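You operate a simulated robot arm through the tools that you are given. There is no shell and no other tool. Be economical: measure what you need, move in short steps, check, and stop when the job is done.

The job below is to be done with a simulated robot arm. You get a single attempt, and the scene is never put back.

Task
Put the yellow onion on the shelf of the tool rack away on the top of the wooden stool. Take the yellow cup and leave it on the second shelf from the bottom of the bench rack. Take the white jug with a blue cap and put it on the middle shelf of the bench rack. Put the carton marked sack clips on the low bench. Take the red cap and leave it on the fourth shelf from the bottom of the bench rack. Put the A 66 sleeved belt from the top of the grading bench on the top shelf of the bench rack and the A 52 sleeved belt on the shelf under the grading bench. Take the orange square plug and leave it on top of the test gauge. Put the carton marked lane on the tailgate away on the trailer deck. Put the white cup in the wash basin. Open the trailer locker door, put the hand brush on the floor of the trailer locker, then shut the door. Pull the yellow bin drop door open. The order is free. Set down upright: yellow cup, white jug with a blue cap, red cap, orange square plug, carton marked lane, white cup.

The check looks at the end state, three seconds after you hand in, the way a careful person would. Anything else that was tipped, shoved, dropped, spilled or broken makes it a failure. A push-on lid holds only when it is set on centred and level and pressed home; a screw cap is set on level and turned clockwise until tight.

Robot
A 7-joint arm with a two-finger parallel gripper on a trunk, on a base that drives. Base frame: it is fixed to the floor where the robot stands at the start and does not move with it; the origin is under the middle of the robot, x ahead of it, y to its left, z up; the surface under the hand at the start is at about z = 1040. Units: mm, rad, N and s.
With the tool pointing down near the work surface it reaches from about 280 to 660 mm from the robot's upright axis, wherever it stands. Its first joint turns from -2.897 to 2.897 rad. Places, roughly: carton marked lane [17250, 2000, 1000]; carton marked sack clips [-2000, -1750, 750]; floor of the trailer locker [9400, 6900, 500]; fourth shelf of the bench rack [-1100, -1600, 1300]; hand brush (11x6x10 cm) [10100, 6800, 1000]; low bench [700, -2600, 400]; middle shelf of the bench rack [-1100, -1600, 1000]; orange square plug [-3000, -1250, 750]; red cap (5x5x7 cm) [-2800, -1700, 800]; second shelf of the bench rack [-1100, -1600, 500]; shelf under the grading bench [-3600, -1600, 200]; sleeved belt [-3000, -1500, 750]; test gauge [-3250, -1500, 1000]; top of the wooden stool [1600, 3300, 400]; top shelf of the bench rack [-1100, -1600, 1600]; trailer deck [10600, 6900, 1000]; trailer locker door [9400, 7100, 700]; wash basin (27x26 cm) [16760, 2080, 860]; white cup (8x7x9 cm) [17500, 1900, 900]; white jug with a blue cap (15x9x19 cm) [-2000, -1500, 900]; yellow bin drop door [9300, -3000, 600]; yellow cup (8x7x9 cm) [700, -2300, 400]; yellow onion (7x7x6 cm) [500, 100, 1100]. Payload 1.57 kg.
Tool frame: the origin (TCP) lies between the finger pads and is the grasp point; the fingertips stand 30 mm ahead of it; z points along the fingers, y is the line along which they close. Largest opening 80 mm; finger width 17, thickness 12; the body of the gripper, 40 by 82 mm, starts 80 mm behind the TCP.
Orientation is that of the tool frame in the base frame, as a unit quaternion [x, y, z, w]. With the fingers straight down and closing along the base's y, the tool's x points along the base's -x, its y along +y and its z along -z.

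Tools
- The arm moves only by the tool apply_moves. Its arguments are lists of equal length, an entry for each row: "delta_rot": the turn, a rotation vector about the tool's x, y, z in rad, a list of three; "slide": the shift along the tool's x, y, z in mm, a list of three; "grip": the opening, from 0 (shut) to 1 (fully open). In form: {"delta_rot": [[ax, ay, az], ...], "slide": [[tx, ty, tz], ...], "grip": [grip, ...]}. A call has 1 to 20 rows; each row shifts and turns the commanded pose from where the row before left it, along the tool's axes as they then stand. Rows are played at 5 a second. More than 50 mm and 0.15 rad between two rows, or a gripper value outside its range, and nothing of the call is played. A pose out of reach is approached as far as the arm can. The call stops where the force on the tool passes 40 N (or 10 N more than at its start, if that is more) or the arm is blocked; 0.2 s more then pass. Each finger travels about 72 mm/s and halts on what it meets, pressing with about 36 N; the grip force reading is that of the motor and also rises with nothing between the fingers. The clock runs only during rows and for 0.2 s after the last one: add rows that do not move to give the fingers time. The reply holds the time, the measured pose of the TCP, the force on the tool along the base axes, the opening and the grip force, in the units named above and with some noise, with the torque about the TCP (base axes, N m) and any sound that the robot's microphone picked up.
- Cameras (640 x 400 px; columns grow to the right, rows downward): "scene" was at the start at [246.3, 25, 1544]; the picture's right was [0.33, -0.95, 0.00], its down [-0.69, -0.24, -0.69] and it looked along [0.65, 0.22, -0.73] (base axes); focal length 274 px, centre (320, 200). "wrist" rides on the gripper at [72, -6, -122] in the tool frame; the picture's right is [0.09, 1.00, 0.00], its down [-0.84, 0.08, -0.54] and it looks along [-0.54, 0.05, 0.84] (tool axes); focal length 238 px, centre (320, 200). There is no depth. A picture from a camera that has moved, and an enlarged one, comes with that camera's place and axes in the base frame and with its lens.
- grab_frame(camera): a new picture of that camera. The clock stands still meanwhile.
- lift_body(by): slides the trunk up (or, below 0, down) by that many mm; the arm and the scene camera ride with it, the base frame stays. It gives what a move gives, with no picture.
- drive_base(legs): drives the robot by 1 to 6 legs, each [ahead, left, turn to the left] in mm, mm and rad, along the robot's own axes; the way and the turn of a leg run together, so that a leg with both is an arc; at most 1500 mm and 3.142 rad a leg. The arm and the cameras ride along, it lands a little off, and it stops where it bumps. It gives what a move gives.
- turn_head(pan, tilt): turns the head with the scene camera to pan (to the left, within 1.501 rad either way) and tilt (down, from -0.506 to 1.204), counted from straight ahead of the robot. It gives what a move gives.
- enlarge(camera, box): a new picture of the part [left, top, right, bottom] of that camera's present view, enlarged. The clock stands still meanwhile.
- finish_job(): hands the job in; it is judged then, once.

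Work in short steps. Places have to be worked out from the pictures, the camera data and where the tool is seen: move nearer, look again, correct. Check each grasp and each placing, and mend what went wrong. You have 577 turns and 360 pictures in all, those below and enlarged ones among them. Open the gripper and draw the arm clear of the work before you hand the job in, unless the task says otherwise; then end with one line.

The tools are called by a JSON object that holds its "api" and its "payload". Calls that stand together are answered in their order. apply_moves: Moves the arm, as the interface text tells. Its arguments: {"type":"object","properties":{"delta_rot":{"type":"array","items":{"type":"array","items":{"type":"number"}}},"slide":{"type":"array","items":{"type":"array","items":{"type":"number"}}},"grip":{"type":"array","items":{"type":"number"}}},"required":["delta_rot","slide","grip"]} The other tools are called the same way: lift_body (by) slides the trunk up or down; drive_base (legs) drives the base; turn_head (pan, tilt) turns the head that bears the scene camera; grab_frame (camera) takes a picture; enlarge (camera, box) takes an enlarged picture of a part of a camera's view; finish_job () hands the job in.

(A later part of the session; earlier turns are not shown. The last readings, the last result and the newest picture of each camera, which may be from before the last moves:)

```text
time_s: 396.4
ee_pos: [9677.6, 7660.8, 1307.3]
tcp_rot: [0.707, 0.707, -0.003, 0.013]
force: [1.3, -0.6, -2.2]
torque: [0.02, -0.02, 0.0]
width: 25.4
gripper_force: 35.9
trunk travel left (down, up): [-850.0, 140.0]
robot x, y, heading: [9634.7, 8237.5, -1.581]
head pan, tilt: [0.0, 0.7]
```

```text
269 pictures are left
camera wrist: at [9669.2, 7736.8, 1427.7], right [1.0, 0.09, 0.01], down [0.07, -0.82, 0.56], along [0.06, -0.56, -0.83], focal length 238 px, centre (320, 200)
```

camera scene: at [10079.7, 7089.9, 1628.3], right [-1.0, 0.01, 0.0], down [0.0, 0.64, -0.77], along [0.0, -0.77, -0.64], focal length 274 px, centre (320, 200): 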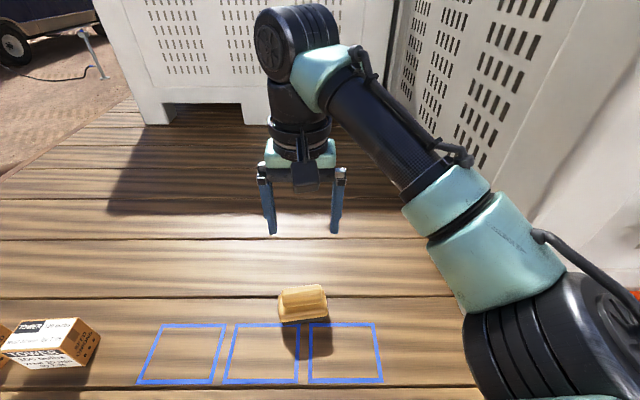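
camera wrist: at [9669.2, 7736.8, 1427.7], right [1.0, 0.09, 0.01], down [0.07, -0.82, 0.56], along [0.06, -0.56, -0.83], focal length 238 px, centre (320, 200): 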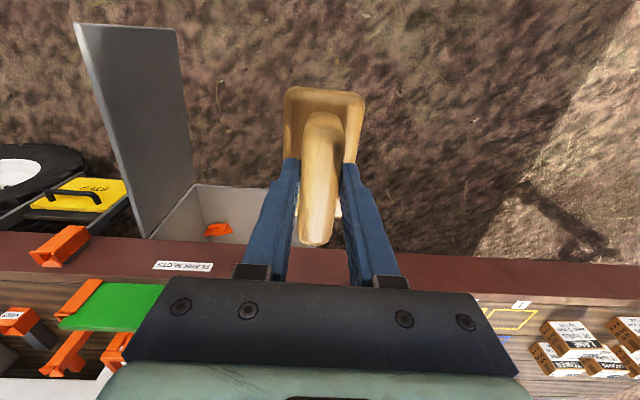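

Now lower the trunk and pitch the tool 35° toward the locker.

{"api": "lift_body", "payload": {"by": -400}}

{"api": "lift_body", "payload": {"by": -180}}

{"api": "apply_moves", "payload": {"delta_rot": [[0, -0.1, 0], [0, -0.1, 0], [0, -0.1, 0], [0, -0.1, 0], [0, -0.1, 0], [0, -0.1, 0]], "slide": [[0, -20, 0], [0, -20, 0], [0, -20, 0], [0, -20, 0], [0, -20, 0], [0, -20, 0]], "grip": [0, 0, 0, 0, 0, 0]}}

{"api": "grab_frame", "payload": {"camera": "scene"}}

```text
time_s: 400.3
ee_pos: [9678.0, 7660.8, 907.3]
tcp_rot: [0.709, 0.705, -0.004, 0.013]
force: [0.3, 0.3, -2.0]
torque: [-0.01, 0.03, 0.01]
width: 25.4
gripper_force: 35.8
trunk travel left (down, up): [-450.0, 540.0]
robot x, y, heading: [9636.6, 8235.1, -1.586]
head pan, tilt: [0.0, 0.7]
```

```text
time_s: 402.3
ee_pos: [9676.7, 7662.4, 726.7]
tcp_rot: [0.708, 0.706, -0.003, 0.014]
force: [0.5, -0.9, -1.8]
torque: [-0.02, -0.02, 0.03]
width: 25.3
gripper_force: 36.0
trunk travel left (down, up): [-270.0, 720.0]
robot x, y, heading: [9641.3, 8231.8, -1.58]
head pan, tilt: [0.0, 0.7]
```

```text
time_s: 403.7
ee_pos: [9554.5, 7663.6, 724.3]
tcp_rot: [0.676, 0.67, -0.214, 0.222]
force: [0.5, -0.4, -2.3]
torque: [0.09, 0.01, 0.01]
width: 25.5
gripper_force: 35.8
trunk travel left (down, up): [-270.0, 720.0]
robot x, y, heading: [9639.0, 8235.0, -1.579]
head pan, tilt: [0.0, 0.7]
```

```text
268 pictures are left
camera scene: at [9634.4, 7976.9, 1048.2], right [-1.0, 0.01, 0.0], down [0.01, 0.64, -0.76], along [-0.01, -0.76, -0.64], focal length 274 px, centre (320, 200)
```

scene: 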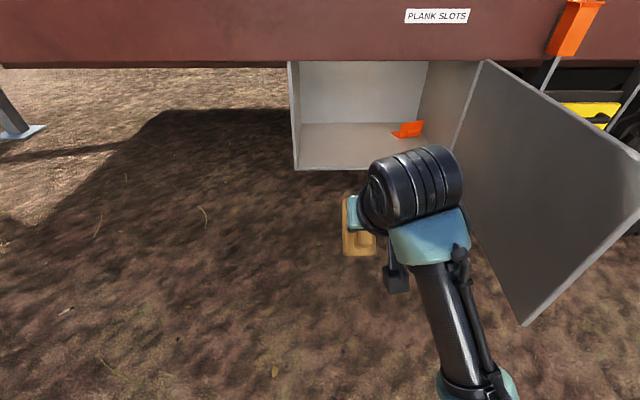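

I lower 60 mm more and drive forward so the brush enters the locker.

{"api": "lift_body", "payload": {"by": -65}}

{"api": "drive_base", "payload": {"legs": [[480, 0, 0]]}}

{"api": "grab_frame", "payload": {"camera": "scene"}}

{"api": "grab_frame", "payload": {"camera": "wrist"}}

```text
time_s: 404.7
ee_pos: [9556.3, 7663.4, 659.2]
tcp_rot: [0.676, 0.67, -0.213, 0.222]
force: [0.2, 0.6, -2.2]
torque: [0.08, 0.0, -0.02]
width: 25.2
gripper_force: 36.5
trunk travel left (down, up): [-205.0, 785.0]
robot x, y, heading: [9633.1, 8233.7, -1.585]
head pan, tilt: [0.0, 0.7]
```

```text
time_s: 407.5
ee_pos: [9537.7, 7195.8, 660.2]
tcp_rot: [0.681, 0.665, -0.214, 0.22]
force: [-0.8, -0.1, -1.8]
torque: [0.07, -0.02, -0.03]
width: 25.3
gripper_force: 36.3
trunk travel left (down, up): [-205.0, 785.0]
robot x, y, heading: [9627.6, 7760.4, -1.596]
head pan, tilt: [0.0, 0.7]
```

```text
267 pictures are left
camera scene: at [9621.0, 7508.2, 983.2], right [-1.0, 0.03, 0.0], down [0.02, 0.64, -0.76], along [-0.02, -0.76, -0.64], focal length 274 px, centre (320, 200)
```

scene: 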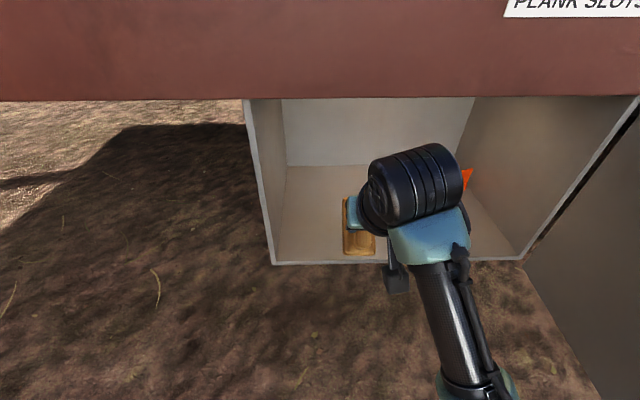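

```text
266 pictures are left
camera wrist: at [9533.5, 7325.9, 717.1], right [1.0, 0.06, -0.04], down [0.06, -0.36, 0.93], along [0.04, -0.93, -0.37], focal length 238 px, centre (320, 200)
```

wrist: 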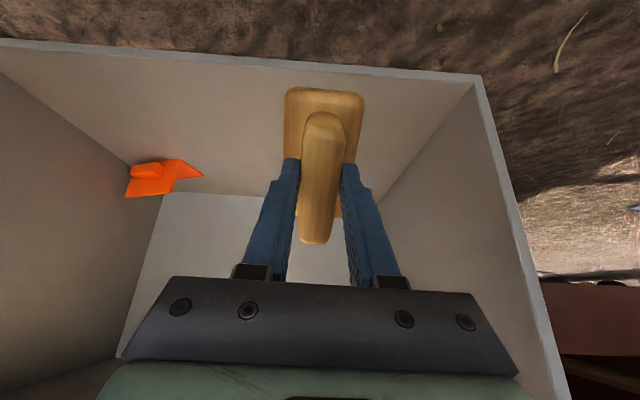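

Lip at y≈7159. I move forward 100 mm horizontally, then lower until the brush touches.

{"api": "apply_moves", "payload": {"delta_rot": [[0, 0, 0], [0, 0, 0], [0, 0, 0], [0, 0, 0]], "slide": [[-20.3, 0, 14.6], [-20.3, 0, 14.6], [-20.3, 0, 14.6], [-20.3, 0, 14.6]], "grip": [0, 0, 0, 0]}}

{"api": "grab_frame", "payload": {"camera": "scene"}}

{"api": "grab_frame", "payload": {"camera": "wrist"}}

```text
time_s: 408.5
ee_pos: [9537.3, 7095.9, 658.6]
tcp_rot: [0.681, 0.665, -0.215, 0.219]
force: [0.1, -0.4, -2.3]
torque: [0.08, -0.01, -0.01]
width: 25.3
gripper_force: 36.0
trunk travel left (down, up): [-205.0, 785.0]
robot x, y, heading: [9628.2, 7763.1, -1.597]
head pan, tilt: [0.0, 0.7]
```

```text
265 pictures are left
camera scene: at [9621.0, 7508.2, 983.2], right [-1.0, 0.03, 0.0], down [0.02, 0.64, -0.76], along [-0.02, -0.76, -0.64], focal length 274 px, centre (320, 200)
```

scene: 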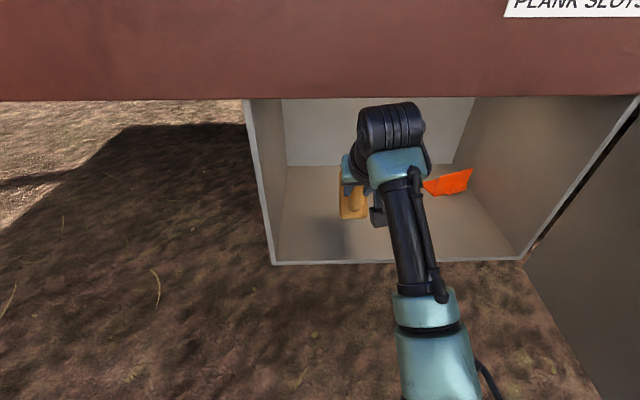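

```text
264 pictures are left
camera wrist: at [9531.5, 7226.4, 716.7], right [1.0, 0.06, -0.04], down [0.06, -0.36, 0.93], along [0.04, -0.93, -0.37], focal length 238 px, centre (320, 200)
```

wrist: 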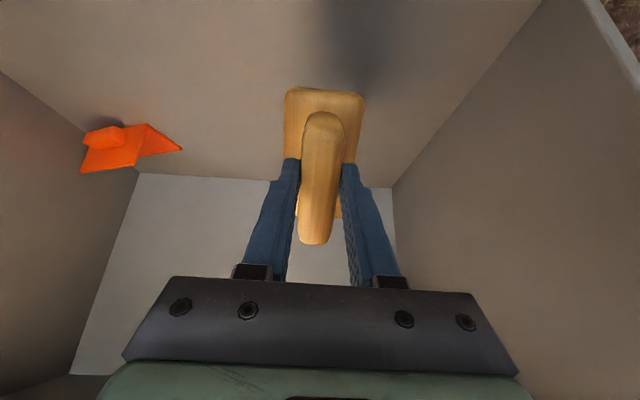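

Lower in small steps until contact.

{"api": "apply_moves", "payload": {"delta_rot": [[0, 0, 0], [0, 0, 0], [0, 0, 0], [0, 0, 0], [0, 0, 0], [0, 0, 0], [0, 0, 0]], "slide": [[5.8, 0, 8.1], [5.8, 0, 8.1], [3.5, 0, 4.9], [2.3, 0, 3.2], [2.3, 0, 3.2], [2.3, 0, 3.2], [2.3, 0, 3.2]], "grip": [0, 0, 0, 0, 0, 0, 0]}}

{"api": "grab_frame", "payload": {"camera": "scene"}}

```text
time_s: 410.1
ee_pos: [9537.8, 7095.7, 618.0]
tcp_rot: [0.681, 0.665, -0.213, 0.22]
force: [0.0, -0.3, -1.9]
torque: [0.09, 0.03, -0.01]
width: 25.2
gripper_force: 35.7
trunk travel left (down, up): [-205.0, 785.0]
robot x, y, heading: [9624.7, 7763.5, -1.594]
head pan, tilt: [0.0, 0.7]
```

```text
263 pictures are left
camera scene: at [9621.0, 7508.2, 983.2], right [-1.0, 0.03, 0.0], down [0.02, 0.64, -0.76], along [-0.02, -0.76, -0.64], focal length 274 px, centre (320, 200)
```

scene: 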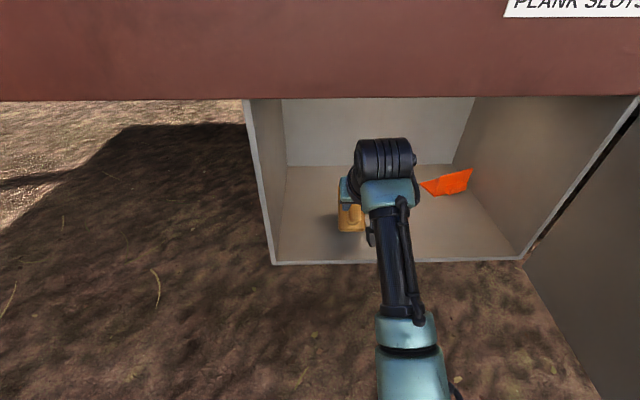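

Still free; continue lowering.

{"api": "apply_moves", "payload": {"delta_rot": [[0, 0, 0], [0, 0, 0], [0, 0, 0], [0, 0, 0], [0, 0, 0], [0, 0, 0], [0, 0, 0]], "slide": [[2.3, 0, 3.2], [2.3, 0, 3.2], [2.3, 0, 3.2], [2.3, 0, 3.2], [2.3, 0, 3.2], [2.3, 0, 3.2], [2.3, 0, 3.2]], "grip": [0, 0, 0, 0, 0, 0, 0]}}

```text
time_s: 411.7
ee_pos: [9537.4, 7094.2, 602.3]
tcp_rot: [0.677, 0.663, -0.223, 0.227]
force: [2.4, 9.1, 35.9]
torque: [-0.04, 0.3, 0.0]
width: 25.6
gripper_force: 36.3
trunk travel left (down, up): [-205.0, 785.0]
robot x, y, heading: [9629.1, 7766.0, -1.596]
head pan, tilt: [0.0, 0.7]
```

Contact. Release and look.

{"api": "apply_moves", "payload": {"delta_rot": [[0, 0, 0], [0, 0, 0], [0, 0, 0], [0, 0, 0]], "slide": [[-2, 0, -3], [0, 0, 0], [0, 0, 0], [0, 0, 0]], "grip": [0.3, 0.6, 0.8, 0.8]}}

{"api": "grab_frame", "payload": {"camera": "wrist"}}

```text
time_s: 412.7
ee_pos: [9537.7, 7095.1, 593.3]
tcp_rot: [0.681, 0.665, -0.213, 0.219]
force: [0.3, -0.2, -0.1]
torque: [0.02, 0.04, 0.03]
width: 64.0
gripper_force: 0.0
trunk travel left (down, up): [-205.0, 785.0]
robot x, y, heading: [9627.5, 7764.8, -1.601]
head pan, tilt: [0.0, 0.7]
```

```text
262 pictures are left
camera wrist: at [9533.2, 7225.9, 650.7], right [1.0, 0.06, -0.04], down [0.06, -0.37, 0.93], along [0.04, -0.93, -0.37], focal length 238 px, centre (320, 200)
```

wrist: 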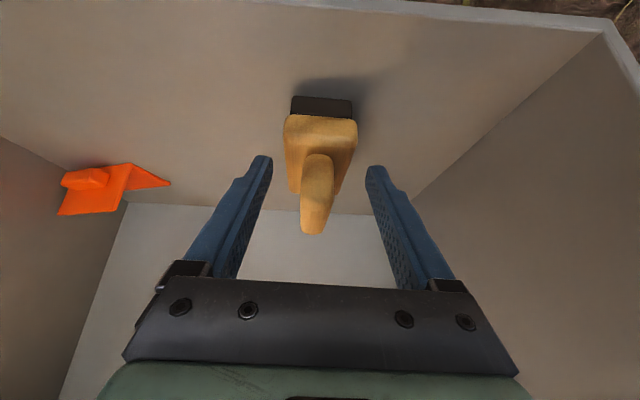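

Brush stands upright in the locker. I retract the arm and back out.

{"api": "apply_moves", "payload": {"delta_rot": [[0, 0, 0], [0, 0, 0], [0, 0, 0], [0, 0, 0], [0, 0, 0], [0, 0, 0], [0, 0, 0]], "slide": [[-14, 0, -20], [-14, 0, -20], [25, 0, -18], [30, 0, -21], [30, 0, -21], [30, 0, -21], [30, 0, -21]], "grip": [0.8, 0.8, 0.8, 0.8, 0.8, 0.8, 0.8]}}

{"api": "drive_base", "payload": {"legs": [[-350, 0, 0]]}}

{"api": "turn_head", "payload": {"pan": -0.3, "tilt": 0.7}}

{"api": "grab_frame", "payload": {"camera": "scene"}}

```text
time_s: 414.3
ee_pos: [9541.0, 7272.9, 640.2]
tcp_rot: [0.681, 0.666, -0.213, 0.219]
force: [-0.1, 0.6, 0.4]
torque: [-0.01, -0.02, 0.01]
width: 63.8
gripper_force: 0.1
trunk travel left (down, up): [-205.0, 785.0]
robot x, y, heading: [9626.7, 7765.2, -1.604]
head pan, tilt: [0.0, 0.7]
```

```text
time_s: 416.6
ee_pos: [9549.1, 7613.1, 640.1]
tcp_rot: [0.682, 0.664, -0.215, 0.219]
force: [-0.4, 0.0, -0.7]
torque: [0.02, 0.0, 0.02]
width: 64.2
gripper_force: 0.1
trunk travel left (down, up): [-205.0, 785.0]
robot x, y, heading: [9639.4, 8106.5, -1.604]
head pan, tilt: [0.0, 0.7]
```

```text
time_s: 417.4
ee_pos: [9548.6, 7612.0, 640.3]
tcp_rot: [0.681, 0.664, -0.214, 0.22]
force: [0.9, -0.1, 0.5]
torque: [-0.02, -0.04, 0.0]
width: 64.1
gripper_force: 0.0
trunk travel left (down, up): [-205.0, 785.0]
robot x, y, heading: [9636.4, 8104.2, -1.603]
head pan, tilt: [-0.3, 0.7]
```

```text
261 pictures are left
camera scene: at [9605.4, 7854.0, 983.3], right [-0.95, 0.32, 0.0], down [0.21, 0.61, -0.76], along [-0.25, -0.72, -0.64], focal length 274 px, centre (320, 200)
```

scene: 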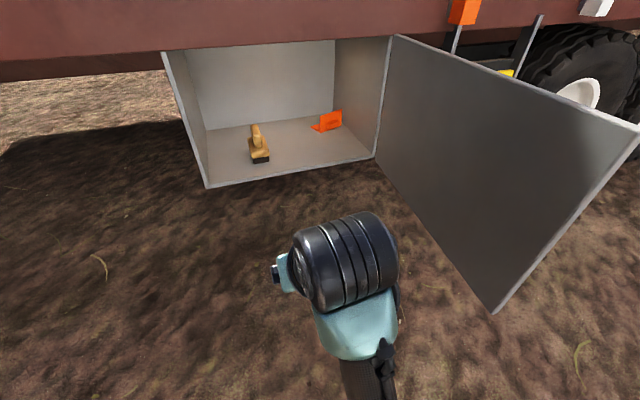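

Brush inside. To shut the door I go around to its outer side: back, arm to the right, drive right, forward; gripper closed.

{"api": "drive_base", "payload": {"legs": [[-330, 0, 0.03]]}}

{"api": "apply_moves", "payload": {"delta_rot": [[0, 0, 0], [0, 0, 0], [0, 0, 0], [0, 0, 0]], "slide": [[0, -40, 0], [0, -40, 0], [0, -40, 0], [0, -40, 0]], "grip": [0, 0, 0, 0]}}

{"api": "drive_base", "payload": {"legs": [[0, -320, 0], [330, 0, 0]]}}

{"api": "grab_frame", "payload": {"camera": "scene"}}

```text
time_s: 419.6
ee_pos: [9570.5, 7941.6, 640.0]
tcp_rot: [0.67, 0.676, -0.21, 0.223]
force: [0.1, -0.3, -0.5]
torque: [-0.01, -0.04, -0.01]
width: 63.8
gripper_force: 0.0
trunk travel left (down, up): [-205.0, 785.0]
robot x, y, heading: [9644.9, 8435.2, -1.565]
head pan, tilt: [-0.3, 0.7]
```

```text
time_s: 420.6
ee_pos: [9410.7, 7939.0, 636.1]
tcp_rot: [0.669, 0.677, -0.21, 0.223]
force: [0.1, 0.7, -0.1]
torque: [0.0, -0.01, -0.01]
width: 0.0
gripper_force: 21.2
trunk travel left (down, up): [-205.0, 785.0]
robot x, y, heading: [9641.3, 8438.4, -1.565]
head pan, tilt: [-0.3, 0.7]
```

```text
time_s: 424.4
ee_pos: [9090.0, 7610.0, 637.1]
tcp_rot: [0.672, 0.673, -0.213, 0.223]
force: [0.5, 0.2, 0.8]
torque: [0.0, 0.04, 0.0]
width: 0.2
gripper_force: 21.3
trunk travel left (down, up): [-205.0, 785.0]
robot x, y, heading: [9323.5, 8105.5, -1.573]
head pan, tilt: [-0.3, 0.7]
```

```text
260 pictures are left
camera scene: at [9300.4, 7853.9, 983.3], right [-0.96, 0.3, 0.0], down [0.19, 0.62, -0.77], along [-0.23, -0.73, -0.64], focal length 274 px, centre (320, 200)
```

scene: 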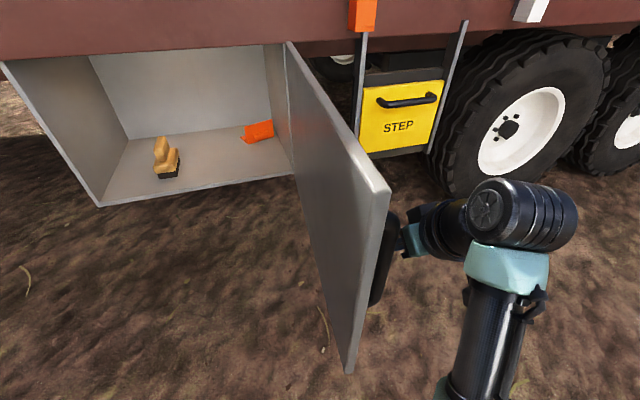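

Tool is outside the door. Sweep along the closing arc.

{"api": "apply_moves", "payload": {"delta_rot": [[0, 0, 0], [0, 0, 0], [0, 0, 0], [0, 0, 0], [0, 0, 0], [0, 0, 0], [0, 0, 0], [0, 0, 0], [0, 0, 0], [0, 0, 0], [0, 0, 0]], "slide": [[-11.4, 37, 8.2], [-11.4, 37, 8.2], [-11.4, 37, 8.2], [-11.4, 37, 8.2], [-11.4, 37, 8.2], [-11.1, 32, 8], [-11.1, 32, 8], [-11.1, 32, 8], [-17.6, 27, 12.7], [-17.6, 27, 12.7], [-17.6, 27, 12.7]], "grip": [0, 0, 0, 0, 0, 0, 0, 0, 0, 0, 0]}}

{"api": "grab_frame", "payload": {"camera": "scene"}}

```text
time_s: 426.9
ee_pos: [9454.3, 7438.1, 642.1]
tcp_rot: [0.672, 0.674, -0.211, 0.223]
force: [-1.1, 0.7, 0.4]
torque: [0.0, -0.02, -0.03]
width: 0.0
gripper_force: 21.4
trunk travel left (down, up): [-205.0, 785.0]
robot x, y, heading: [9325.3, 8105.2, -1.568]
head pan, tilt: [-0.3, 0.7]
```

```text
259 pictures are left
camera scene: at [9300.4, 7853.9, 983.2], right [-0.96, 0.3, 0.0], down [0.19, 0.62, -0.76], along [-0.23, -0.73, -0.64], focal length 274 px, centre (320, 200)
```

scene: 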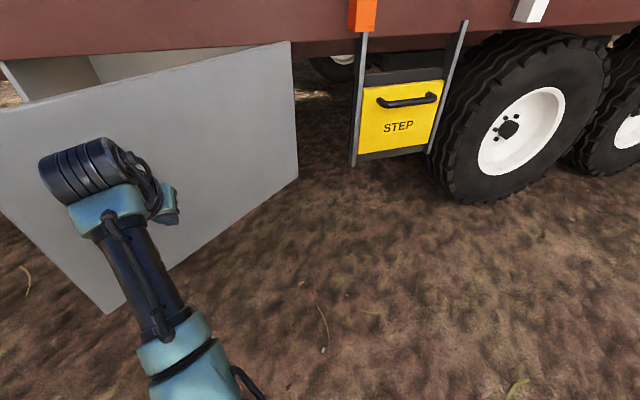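

Door is closing. I push on with the base, then finish with the arm.

{"api": "drive_base", "payload": {"legs": [[60, 45, 0], [110, 40, 0]]}}

{"api": "apply_moves", "payload": {"delta_rot": [[0, 0, 0], [0, 0, 0], [0, 0, 0], [0, 0, 0]], "slide": [[-12, 5, 9], [-12, 5, 9], [-12, 5, 9], [-12, 5, 9]], "grip": [0, 0, 0, 0]}}

{"api": "grab_frame", "payload": {"camera": "scene"}}

```text
time_s: 428.7
ee_pos: [9540.2, 7271.6, 640.3]
tcp_rot: [0.672, 0.674, -0.212, 0.223]
force: [0.9, -0.8, 0.2]
torque: [0.01, 0.01, -0.02]
width: 0.0
gripper_force: 20.8
trunk travel left (down, up): [-205.0, 785.0]
robot x, y, heading: [9409.0, 7941.8, -1.568]
head pan, tilt: [-0.3, 0.7]
```

```text
time_s: 429.7
ee_pos: [9560.9, 7213.3, 640.1]
tcp_rot: [0.671, 0.675, -0.211, 0.223]
force: [0.4, 0.3, 0.7]
torque: [-0.02, 0.01, -0.01]
width: 0.1
gripper_force: 20.9
trunk travel left (down, up): [-205.0, 785.0]
robot x, y, heading: [9410.6, 7938.9, -1.571]
head pan, tilt: [-0.3, 0.7]
```

```text
258 pictures are left
camera scene: at [9386.1, 7687.9, 983.2], right [-0.96, 0.3, 0.0], down [0.19, 0.62, -0.76], along [-0.23, -0.73, -0.64], focal length 274 px, centre (320, 200)
```

scene: 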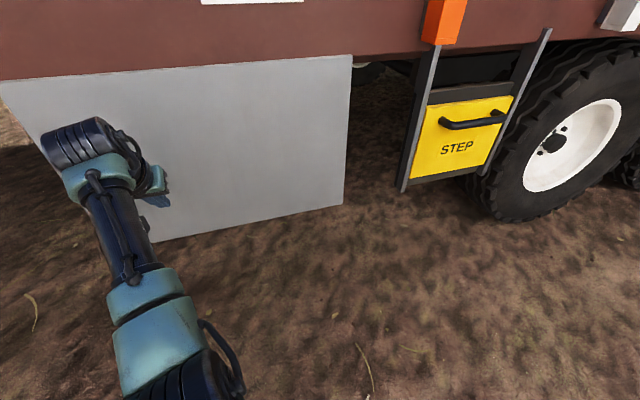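

Nearly shut; push on until it meets resistance.

{"api": "apply_moves", "payload": {"delta_rot": [[0, 0, 0], [0, 0, 0], [0, 0, 0], [0, 0, 0], [0, 0, 0], [0, 0, 0]], "slide": [[-8, 0, 6], [-8, 0, 6], [-8, 0, 6], [-8, 0, 6], [-6, 0, 4.5], [-6, 0, 4.5]], "grip": [0, 0, 0, 0, 0, 0]}}

```text
time_s: 430.8
ee_pos: [9562.3, 7180.0, 639.4]
tcp_rot: [0.674, 0.676, -0.204, 0.215]
force: [-0.8, 20.4, 9.0]
torque: [0.16, 0.06, -0.07]
width: 0.0
gripper_force: 21.3
trunk travel left (down, up): [-205.0, 785.0]
robot x, y, heading: [9411.6, 7940.5, -1.57]
head pan, tilt: [-0.3, 0.7]
stopped in row 5: the force on the tool passed its limit at 53 N (the readings are from after the stop); the commanded pose is now the measured one
```

Firm resistance. Back off and check.

{"api": "apply_moves", "payload": {"delta_rot": [[0, 0, 0], [0, 0, 0], [0, 0, 0], [0, 0, 0]], "slide": [[20, 0, -15], [30, 0, -22], [30, 0, -22], [30, 0, -22]], "grip": [0.3, 0.3, 0.3, 0.3]}}

{"api": "drive_base", "payload": {"legs": [[-350, 300, 0]]}}

{"api": "grab_frame", "payload": {"camera": "scene"}}

```text
time_s: 431.8
ee_pos: [9559.5, 7313.1, 640.0]
tcp_rot: [0.675, 0.676, -0.204, 0.214]
force: [0.1, 0.0, 0.2]
torque: [0.0, -0.01, 0.0]
width: 24.1
gripper_force: 0.1
trunk travel left (down, up): [-205.0, 785.0]
robot x, y, heading: [9409.4, 7940.2, -1.569]
head pan, tilt: [-0.3, 0.7]
```

```text
time_s: 434.5
ee_pos: [9848.5, 7677.4, 639.3]
tcp_rot: [0.673, 0.678, -0.204, 0.215]
force: [-0.7, -0.1, -0.6]
torque: [0.02, 0.02, 0.01]
width: 23.9
gripper_force: 0.0
trunk travel left (down, up): [-205.0, 785.0]
robot x, y, heading: [9692.1, 8305.5, -1.566]
head pan, tilt: [-0.3, 0.7]
```

```text
257 pictures are left
camera scene: at [9673.4, 8053.2, 983.2], right [-0.96, 0.29, 0.0], down [0.19, 0.62, -0.76], along [-0.22, -0.73, -0.64], focal length 274 px, centre (320, 200)
```

scene: 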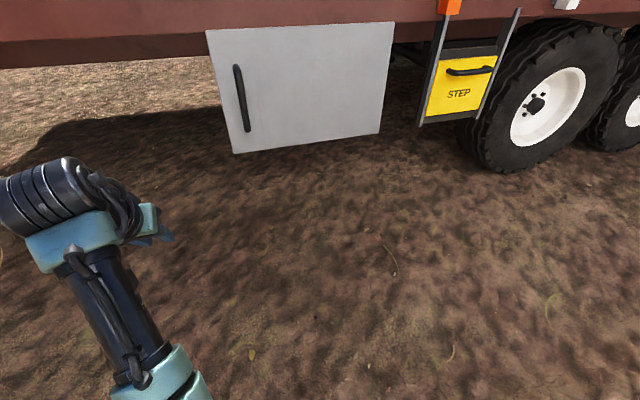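

Door shut. Next: the yellow bin drop door at (9300, −3000). I restore the arm, raise, and drive around the trailer's end.

{"api": "apply_moves", "payload": {"delta_rot": [[0, 0.1, 0], [0, 0.1, 0], [0, 0.1, 0], [0, 0.1, 0], [0, 0.1, 0], [0, 0.1, 0]], "slide": [[0, -30, 0], [0, -30, 0], [0, -30, 0], [0, -30, 0], [0, -20, 0], [0, 0, 0]], "grip": [0.3, 0.3, 0.3, 0.3, 0.3, 0.3]}}

{"api": "lift_body", "payload": {"by": 400}}

{"api": "drive_base", "payload": {"legs": [[0, 1100, 0], [0, 1100, 0], [0, 1100, 0], [1400, 0, 0], [1400, 0, 0], [1400, 0, 0]]}}

{"api": "turn_head", "payload": {"pan": -0.6, "tilt": 0.15}}

{"api": "grab_frame", "payload": {"camera": "scene"}}

```text
time_s: 435.9
ee_pos: [9707.0, 7677.2, 638.9]
tcp_rot: [0.704, 0.711, 0.005, 0.004]
force: [-0.2, -0.1, 0.0]
torque: [-0.01, 0.0, 0.0]
width: 24.2
gripper_force: 0.0
trunk travel left (down, up): [-205.0, 785.0]
robot x, y, heading: [9695.2, 8305.5, -1.567]
head pan, tilt: [-0.3, 0.7]
```

```text
time_s: 439.8
ee_pos: [9706.7, 7676.6, 1039.7]
tcp_rot: [0.703, 0.711, 0.003, 0.005]
force: [-0.5, -0.2, 0.2]
torque: [0.0, -0.04, 0.01]
width: 24.1
gripper_force: 0.2
trunk travel left (down, up): [-605.0, 385.0]
robot x, y, heading: [9695.2, 8307.1, -1.566]
head pan, tilt: [-0.3, 0.7]
```

```text
time_s: 475.3
ee_pos: [13046.6, 3491.9, 1039.2]
tcp_rot: [0.696, 0.718, 0.003, 0.005]
force: [0.7, -0.6, 0.3]
torque: [0.02, 0.0, -0.04]
width: 24.1
gripper_force: 0.1
trunk travel left (down, up): [-605.0, 385.0]
robot x, y, heading: [13027.0, 4122.8, -1.547]
head pan, tilt: [-0.3, 0.7]
```

```text
time_s: 476.3
ee_pos: [13046.6, 3491.9, 1039.0]
tcp_rot: [0.696, 0.718, 0.003, 0.005]
force: [-0.5, 0.4, -0.4]
torque: [-0.01, 0.01, 0.01]
width: 24.2
gripper_force: 0.0
trunk travel left (down, up): [-605.0, 385.0]
robot x, y, heading: [13020.7, 4124.0, -1.542]
head pan, tilt: [-0.6, 0.15]
```

```text
256 pictures are left
camera scene: at [12977.4, 3871.6, 1433.3], right [-0.84, 0.54, 0.0], down [0.08, 0.13, -0.99], along [-0.54, -0.83, -0.15], focal length 274 px, centre (320, 200)
```

scene: 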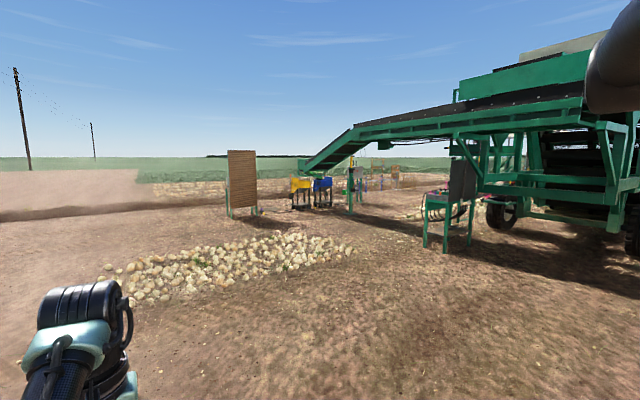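

The bins stand beyond an onion pile spanning x≈10.1–13.5 m at y≈0–600. I go round its left: to (14400, −1500).

{"api": "drive_base", "payload": {"legs": [[0, 1400, -0.02], [1450, 0, 0], [1450, 0, 0], [1450, 0, 0], [1350, 0, 0]]}}

{"api": "turn_head", "payload": {"pan": -1.2, "tilt": 0.15}}

{"api": "grab_frame", "payload": {"camera": "scene"}}

```text
time_s: 510.2
ee_pos: [14250.1, -2231.2, 1039.1]
tcp_rot: [0.74, 0.673, 0.003, 0.005]
force: [0.1, 0.2, -0.5]
torque: [-0.01, -0.03, -0.01]
width: 24.1
gripper_force: 0.0
trunk travel left (down, up): [-605.0, 385.0]
robot x, y, heading: [14305.6, -1605.5, -1.67]
head pan, tilt: [-0.6, 0.15]
```

```text
time_s: 511.2
ee_pos: [14250.9, -2231.8, 1039.7]
tcp_rot: [0.74, 0.672, 0.003, 0.005]
force: [0.5, -0.5, -0.8]
torque: [0.01, -0.01, 0.02]
width: 24.0
gripper_force: 0.1
trunk travel left (down, up): [-605.0, 385.0]
robot x, y, heading: [14305.7, -1606.0, -1.666]
head pan, tilt: [-1.201, 0.15]
```

```text
255 pictures are left
camera scene: at [14201.0, -1799.6, 1433.4], right [-0.27, 0.96, 0.0], down [0.14, 0.04, -0.99], along [-0.95, -0.26, -0.15], focal length 274 px, centre (320, 200)
```

scene: 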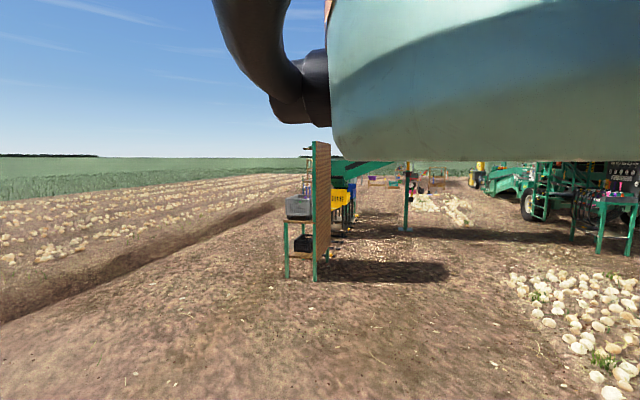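

The bins are behind a board at (10400, −2720). I slide right (−x) 4.2 m and look again.

{"api": "drive_base", "payload": {"legs": [[0, 0, 0.095], [0, -1400, 0], [0, -1400, 0], [0, -1400, 0]]}}

{"api": "turn_head", "payload": {"pan": -0.4, "tilt": 0.4}}

{"api": "grab_frame", "payload": {"camera": "scene"}}

```text
time_s: 531.8
ee_pos: [10160.0, -2381.4, 1039.0]
tcp_rot: [0.689, 0.725, 0.004, 0.005]
force: [-0.1, -0.3, 0.0]
torque: [0.01, 0.0, -0.01]
width: 24.2
gripper_force: 0.0
trunk travel left (down, up): [-605.0, 385.0]
robot x, y, heading: [10121.5, -1751.2, -1.523]
head pan, tilt: [-1.201, 0.15]
```

```text
time_s: 533.0
ee_pos: [10161.2, -2380.7, 1038.5]
tcp_rot: [0.688, 0.725, 0.003, 0.006]
force: [-0.1, -0.1, -0.6]
torque: [-0.03, -0.03, -0.01]
width: 24.1
gripper_force: 0.1
trunk travel left (down, up): [-605.0, 385.0]
robot x, y, heading: [10121.8, -1754.9, -1.527]
head pan, tilt: [-0.4, 0.4]
```

```text
254 pictures are left
camera scene: at [10100.1, -2011.4, 1410.1], right [-0.94, 0.35, 0.0], down [0.13, 0.36, -0.92], along [-0.32, -0.86, -0.39], focal length 274 px, centre (320, 200)
```

scene: 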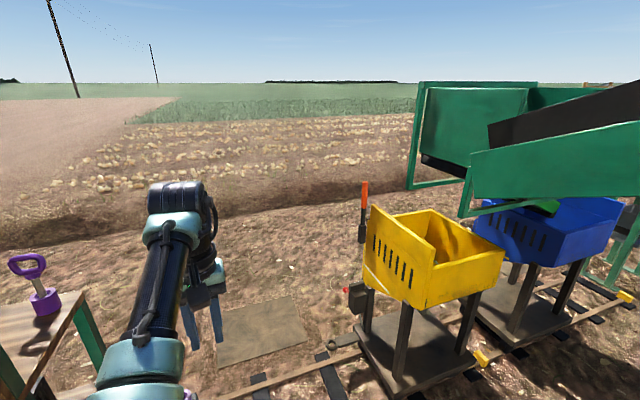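

I enlarge the yellow bin.

{"api": "enlarge", "payload": {"camera": "scene", "box": [330, 160, 530, 320]}}

```text
2.50 times, centred on (430, 240) of scene
camera zoom: at [10100.1, -2011.4, 1410.1], right [-0.94, 0.35, 0.0], down [0.13, 0.36, -0.92], along [-0.32, -0.86, -0.39], focal length 685 px, centre (45, 100)
```

zoom: 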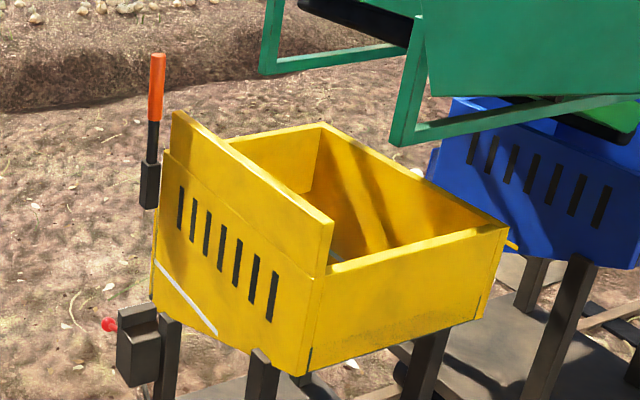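

The slotted +x face with a taller panel is likely the drop door. I pull the arm in, turn to face −x and move to about (10000, −2400) for a closer look.

{"api": "apply_moves", "payload": {"delta_rot": [[0, 0, 0], [0, 0, 0], [0, 0, 0], [0, 0, 0], [0, 0, 0]], "slide": [[45, 0, 0], [45, 0, 0], [45, 0, 0], [45, 0, 0], [45, 0, 0]], "grip": [0.3, 0.3, 0.3, 0.3, 0.3]}}

{"api": "drive_base", "payload": {"legs": [[0, 0, -1.61], [0, 600, 0]]}}

{"api": "turn_head", "payload": {"pan": 0.55, "tilt": 0.7}}

{"api": "grab_frame", "payload": {"camera": "scene"}}

```text
time_s: 534.1
ee_pos: [10146.5, -2155.4, 1036.9]
tcp_rot: [0.688, 0.726, 0.004, 0.004]
force: [-0.4, -1.1, -0.1]
torque: [-0.01, 0.01, 0.0]
width: 24.0
gripper_force: 0.0
trunk travel left (down, up): [-605.0, 385.0]
robot x, y, heading: [10121.9, -1754.8, -1.52]
head pan, tilt: [-0.4, 0.4]
```

```text
time_s: 541.5
ee_pos: [9718.5, -2352.4, 1036.9]
tcp_rot: [1.0, 0.005, -0.001, 0.006]
force: [0.0, -0.5, -0.1]
torque: [-0.01, 0.01, 0.0]
width: 23.9
gripper_force: 0.1
trunk travel left (down, up): [-605.0, 385.0]
robot x, y, heading: [10126.7, -2346.4, -3.13]
head pan, tilt: [-0.4, 0.4]
```

```text
time_s: 542.7
ee_pos: [9718.9, -2351.1, 1036.5]
tcp_rot: [1.0, 0.004, -0.001, 0.007]
force: [-0.1, -0.1, -0.3]
torque: [0.02, -0.01, -0.01]
width: 24.0
gripper_force: 0.1
trunk travel left (down, up): [-605.0, 385.0]
robot x, y, heading: [10123.9, -2347.9, -3.136]
head pan, tilt: [0.55, 0.7]
```

```text
252 pictures are left
camera scene: at [9881.7, -2392.5, 1383.3], right [-0.52, 0.85, 0.0], down [0.55, 0.34, -0.77], along [-0.65, -0.4, -0.64], focal length 274 px, centre (320, 200)
```

scene: 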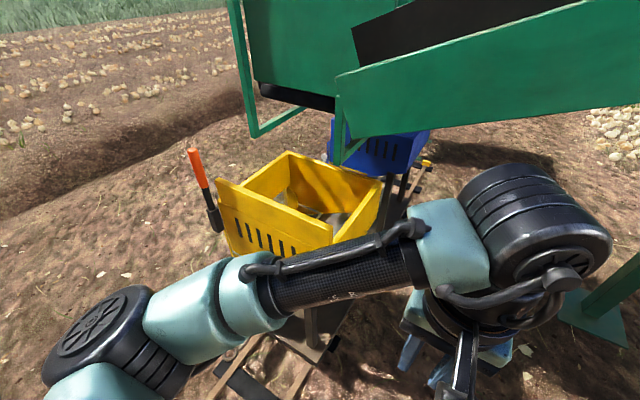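

The arm hides the front; I swing it to the right.

{"api": "apply_moves", "payload": {"delta_rot": [[0, 0, 0], [0, 0, 0], [0, 0, 0], [0, 0, 0], [0, 0, 0], [0, 0, 0], [0, 0, 0]], "slide": [[0, -45, 0], [0, -45, 0], [0, -45, 0], [0, -45, 0], [0, -45, 0], [0, -45, 0], [0, -45, 0]], "grip": [0.3, 0.3, 0.3, 0.3, 0.3, 0.3, 0.3]}}

{"api": "turn_head", "payload": {"pan": 0.8, "tilt": 0.7}}

{"api": "grab_frame", "payload": {"camera": "scene"}}

```text
time_s: 544.3
ee_pos: [9712.7, -2033.5, 1031.5]
tcp_rot: [1.0, 0.005, -0.001, 0.007]
force: [-0.8, 0.1, -1.1]
torque: [0.01, -0.02, -0.01]
width: 24.1
gripper_force: 0.1
trunk travel left (down, up): [-605.0, 385.0]
robot x, y, heading: [10125.2, -2345.6, -3.137]
head pan, tilt: [0.55, 0.7]
```

```text
time_s: 545.0
ee_pos: [9713.6, -2036.3, 1032.6]
tcp_rot: [1.0, 0.003, -0.002, 0.007]
force: [0.4, 0.6, -0.2]
torque: [-0.01, -0.02, -0.03]
width: 24.0
gripper_force: 0.2
trunk travel left (down, up): [-605.0, 385.0]
robot x, y, heading: [10122.2, -2341.4, -3.141]
head pan, tilt: [0.799, 0.7]
```

```text
251 pictures are left
camera scene: at [9895.0, -2408.8, 1383.3], right [-0.72, 0.7, 0.0], down [0.45, 0.46, -0.77], along [-0.53, -0.55, -0.64], focal length 274 px, centre (320, 200)
```

scene: 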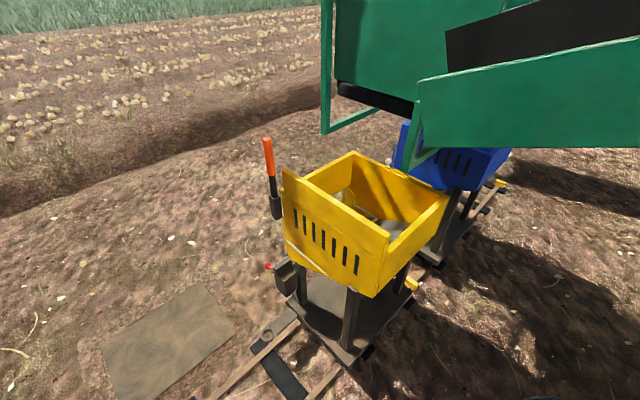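

{"api": "enlarge", "payload": {"camera": "scene", "box": [240, 130, 480, 300]}}

```text
2.35 times, centred on (360, 215) of scene
camera zoom: at [9895.0, -2408.8, 1383.3], right [-0.72, 0.7, 0.0], down [0.45, 0.46, -0.77], along [-0.53, -0.55, -0.64], focal length 645 px, centre (226, 165)
```

zoom: 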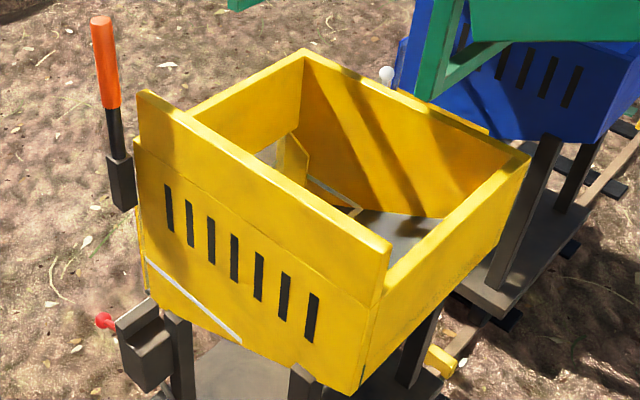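

I need a view into the bin from above; raise the trunk fully and approach a bit.

{"api": "lift_body", "payload": {"by": 380}}

{"api": "drive_base", "payload": {"legs": [[200, 0, 0]]}}

{"api": "turn_head", "payload": {"pan": 0.95, "tilt": 0.95}}

{"api": "grab_frame", "payload": {"camera": "scene"}}

```text
time_s: 548.7
ee_pos: [9714.1, -2035.2, 1410.5]
tcp_rot: [1.0, 0.004, -0.001, 0.006]
force: [-0.1, -0.2, 0.0]
torque: [0.01, -0.02, 0.01]
width: 23.8
gripper_force: 0.0
trunk travel left (down, up): [-985.0, 5.0]
robot x, y, heading: [10123.7, -2345.9, -3.137]
head pan, tilt: [0.799, 0.7]
```

```text
time_s: 550.3
ee_pos: [9522.6, -2035.4, 1412.0]
tcp_rot: [1.0, 0.003, -0.002, 0.005]
force: [-0.6, -0.2, -0.3]
torque: [0.02, 0.03, 0.01]
width: 23.7
gripper_force: 0.0
trunk travel left (down, up): [-985.0, 5.0]
robot x, y, heading: [9928.8, -2347.5, 3.142]
head pan, tilt: [0.799, 0.7]
```

```text
time_s: 551.1
ee_pos: [9519.5, -2032.7, 1411.6]
tcp_rot: [1.0, 0.002, -0.001, 0.006]
force: [-0.4, 0.0, 0.7]
torque: [0.01, -0.02, -0.02]
width: 24.0
gripper_force: 0.1
trunk travel left (down, up): [-985.0, 5.0]
robot x, y, heading: [9929.9, -2346.7, 3.138]
head pan, tilt: [0.949, 0.949]
```

```text
249 pictures are left
camera scene: at [9715.8, -2406.7, 1743.4], right [-0.81, 0.58, 0.0], down [0.47, 0.66, -0.58], along [-0.34, -0.47, -0.81], focal length 274 px, centre (320, 200)
```

scene: 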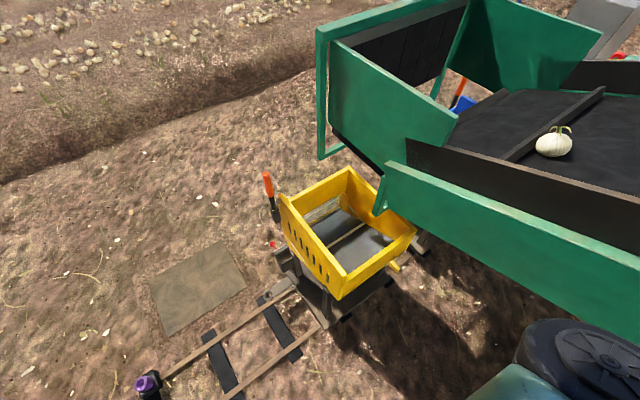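

{"api": "enlarge", "payload": {"camera": "scene", "box": [230, 150, 440, 320]}}

```text
2.35 times, centred on (335, 235) of scene
camera zoom: at [9715.8, -2406.7, 1743.4], right [-0.81, 0.58, 0.0], down [0.47, 0.66, -0.58], along [-0.34, -0.47, -0.81], focal length 645 px, centre (285, 118)
```

zoom: 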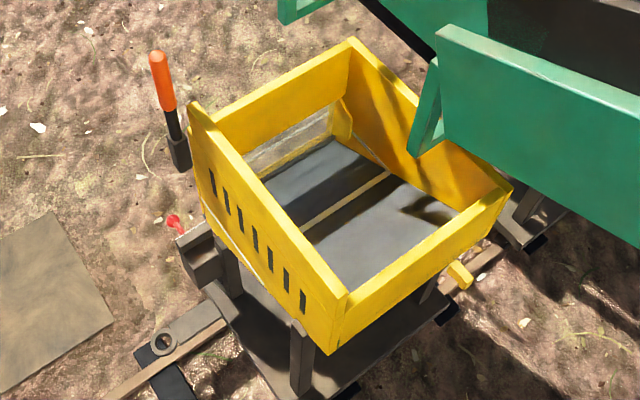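

The bin's low opening is on its −y side, so the drop door is there. I go around the bench (via x≈11900) to the −y side.

{"api": "drive_base", "payload": {"legs": [[0, -350, 0], [-1300, 0, 0], [-900, 0, 0], [0, 1000, 0], [0, 950, 0], [1000, 0, 0]]}}

{"api": "turn_head", "payload": {"pan": -0.5, "tilt": 0.5}}

{"api": "grab_frame", "payload": {"camera": "scene"}}

```text
time_s: 577.5
ee_pos: [10779.7, -3634.7, 1412.8]
tcp_rot: [1.0, 0.027, 0.0, 0.006]
force: [0.3, 0.5, -0.2]
torque: [0.01, 0.0, 0.0]
width: 24.1
gripper_force: 0.1
trunk travel left (down, up): [-985.0, 5.0]
robot x, y, heading: [11204.1, -3924.5, -3.092]
head pan, tilt: [0.949, 0.949]
```

```text
time_s: 579.1
ee_pos: [10778.9, -3633.1, 1411.3]
tcp_rot: [1.0, 0.027, -0.001, 0.006]
force: [-0.1, 0.3, 0.0]
torque: [-0.04, 0.02, -0.01]
width: 24.1
gripper_force: 0.1
trunk travel left (down, up): [-985.0, 5.0]
robot x, y, heading: [11206.0, -3928.8, -3.089]
head pan, tilt: [-0.499, 0.499]
```

```text
247 pictures are left
camera scene: at [10952.5, -3896.4, 1781.0], right [0.43, 0.9, 0.0], down [0.43, -0.21, -0.88], along [-0.79, 0.38, -0.48], focal length 274 px, centre (320, 200)
```

scene: 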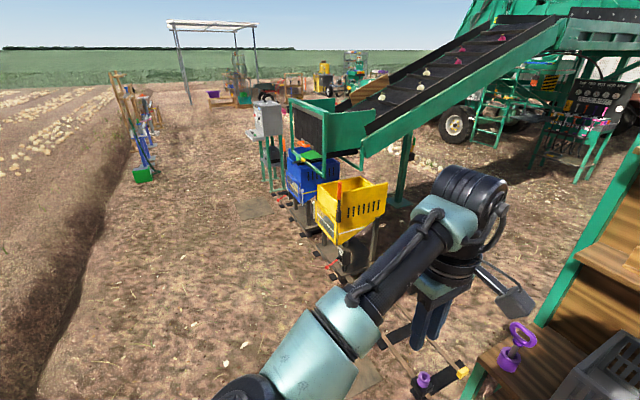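

Clear strip. Drive ahead 1.6 m and turn right to face the bin (+y).

{"api": "drive_base", "payload": {"legs": [[1400, 0, -0.05], [150, 0, 0]]}}

{"api": "turn_head", "payload": {"pan": -1.3, "tilt": 0.7}}

{"api": "grab_frame", "payload": {"camera": "scene"}}

```text
time_s: 587.0
ee_pos: [9257.7, -3658.3, 1413.2]
tcp_rot: [1.0, 0.006, -0.002, 0.006]
force: [-0.1, 0.0, 0.0]
torque: [-0.02, 0.0, -0.02]
width: 24.1
gripper_force: 0.0
trunk travel left (down, up): [-985.0, 5.0]
robot x, y, heading: [9663.3, -3970.9, -3.134]
head pan, tilt: [-0.499, 0.499]
```

```text
time_s: 588.1
ee_pos: [9255.4, -3657.2, 1411.6]
tcp_rot: [1.0, 0.006, -0.001, 0.006]
force: [0.4, 0.1, 0.0]
torque: [0.02, 0.01, 0.01]
width: 24.1
gripper_force: 0.2
trunk travel left (down, up): [-985.0, 5.0]
robot x, y, heading: [9670.5, -3969.5, -3.134]
head pan, tilt: [-1.3, 0.7]
```

```text
246 pictures are left
camera scene: at [9473.7, -3887.5, 1763.3], right [0.96, 0.28, 0.0], down [0.18, -0.62, -0.77], along [-0.21, 0.74, -0.64], focal length 274 px, centre (320, 200)
```

scene: 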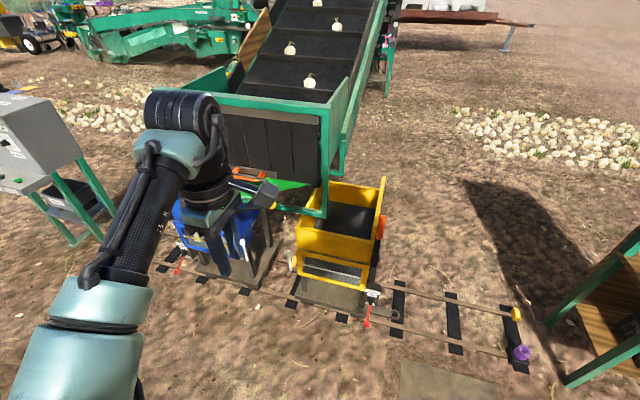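

{"api": "enlarge", "payload": {"camera": "scene", "box": [270, 160, 430, 340]}}

```text
2.22 times, centred on (350, 250) of scene
camera zoom: at [9473.7, -3887.5, 1763.3], right [0.96, 0.28, 0.0], down [0.18, -0.62, -0.77], along [-0.21, 0.74, -0.64], focal length 609 px, centre (253, 89)
```

zoom: 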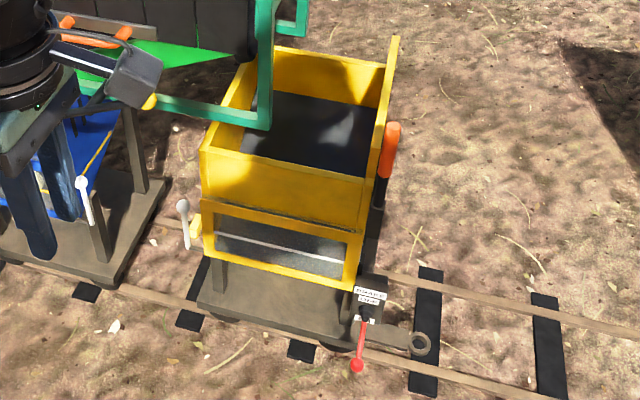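

I turn to face +y and lower the trunk for a front view of the −y side.

{"api": "drive_base", "payload": {"legs": [[0, 0, -1.578], [-100, -100, 0]]}}

{"api": "lift_body", "payload": {"by": -400}}

{"api": "turn_head", "payload": {"pan": 0.35, "tilt": 0.55}}

{"api": "grab_frame", "payload": {"camera": "scene"}}

```text
time_s: 593.5
ee_pos: [10093.2, -3682.8, 1411.1]
tcp_rot: [-0.688, 0.726, 0.004, -0.003]
force: [-0.4, -0.4, 0.6]
torque: [-0.01, 0.0, 0.01]
width: 24.1
gripper_force: 0.0
trunk travel left (down, up): [-985.0, 5.0]
robot x, y, heading: [9757.1, -4077.4, 1.507]
head pan, tilt: [-1.3, 0.7]
```

```text
time_s: 597.3
ee_pos: [10093.9, -3684.9, 1011.3]
tcp_rot: [-0.688, 0.726, 0.005, -0.003]
force: [0.1, 0.2, 0.2]
torque: [-0.01, 0.0, 0.0]
width: 24.1
gripper_force: 0.0
trunk travel left (down, up): [-585.0, 405.0]
robot x, y, heading: [9758.2, -4077.3, 1.51]
head pan, tilt: [-1.3, 0.7]
```

```text
time_s: 599.0
ee_pos: [10092.9, -3683.5, 1011.7]
tcp_rot: [-0.688, 0.726, 0.005, -0.003]
force: [-0.1, 0.5, 0.3]
torque: [-0.01, -0.01, 0.01]
width: 24.1
gripper_force: 0.0
trunk travel left (down, up): [-585.0, 405.0]
robot x, y, heading: [9759.2, -4077.9, 1.511]
head pan, tilt: [0.351, 0.55]
```

```text
244 pictures are left
camera scene: at [9742.9, -3820.2, 1376.4], right [0.96, 0.29, 0.0], down [0.15, -0.5, -0.85], along [-0.24, 0.82, -0.52], focal length 274 px, centre (320, 200)
```

scene: 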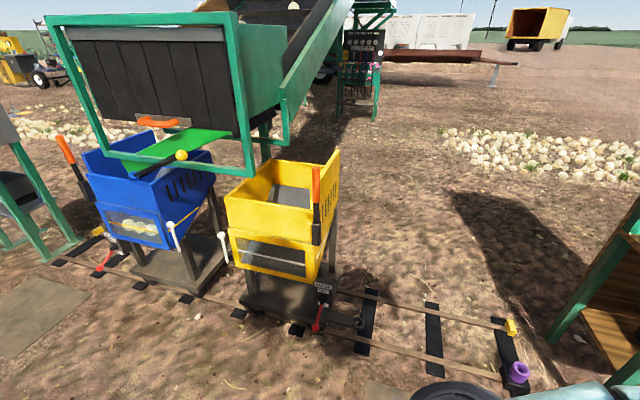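

{"api": "enlarge", "payload": {"camera": "scene", "box": [190, 140, 360, 345]}}

{"api": "enlarge", "payload": {"camera": "scene", "box": [40, 120, 240, 290]}}

```text
1.95 times, centred on (275, 242) of scene
camera zoom: at [9742.9, -3820.2, 1376.4], right [0.96, 0.29, 0.0], down [0.15, -0.5, -0.85], along [-0.24, 0.82, -0.52], focal length 535 px, centre (408, 117)
```

zoom: 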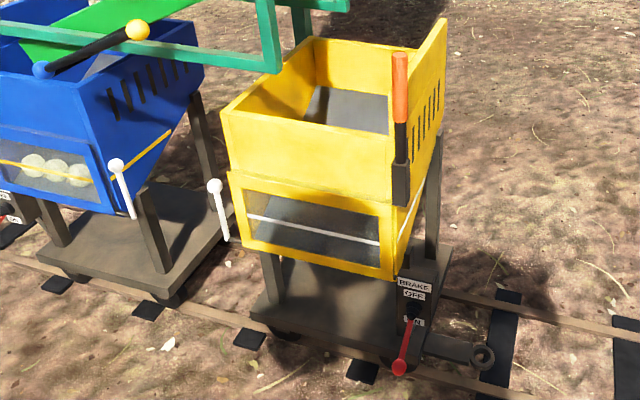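

```text
2.35 times, centred on (140, 205) of scene
camera zoom: at [9742.9, -3820.2, 1376.4], right [0.96, 0.29, 0.0], down [0.15, -0.5, -0.85], along [-0.24, 0.82, -0.52], focal length 645 px, centre (744, 188)
```

zoom: 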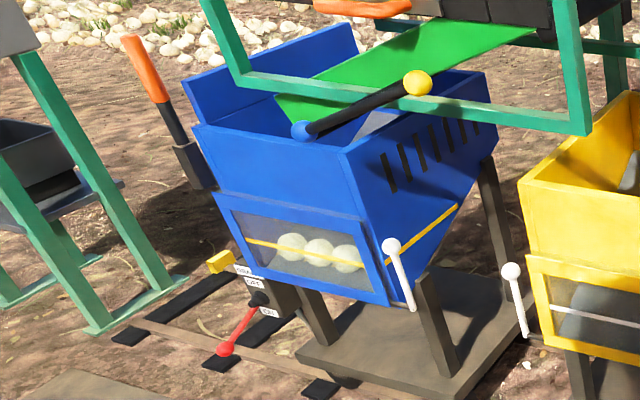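

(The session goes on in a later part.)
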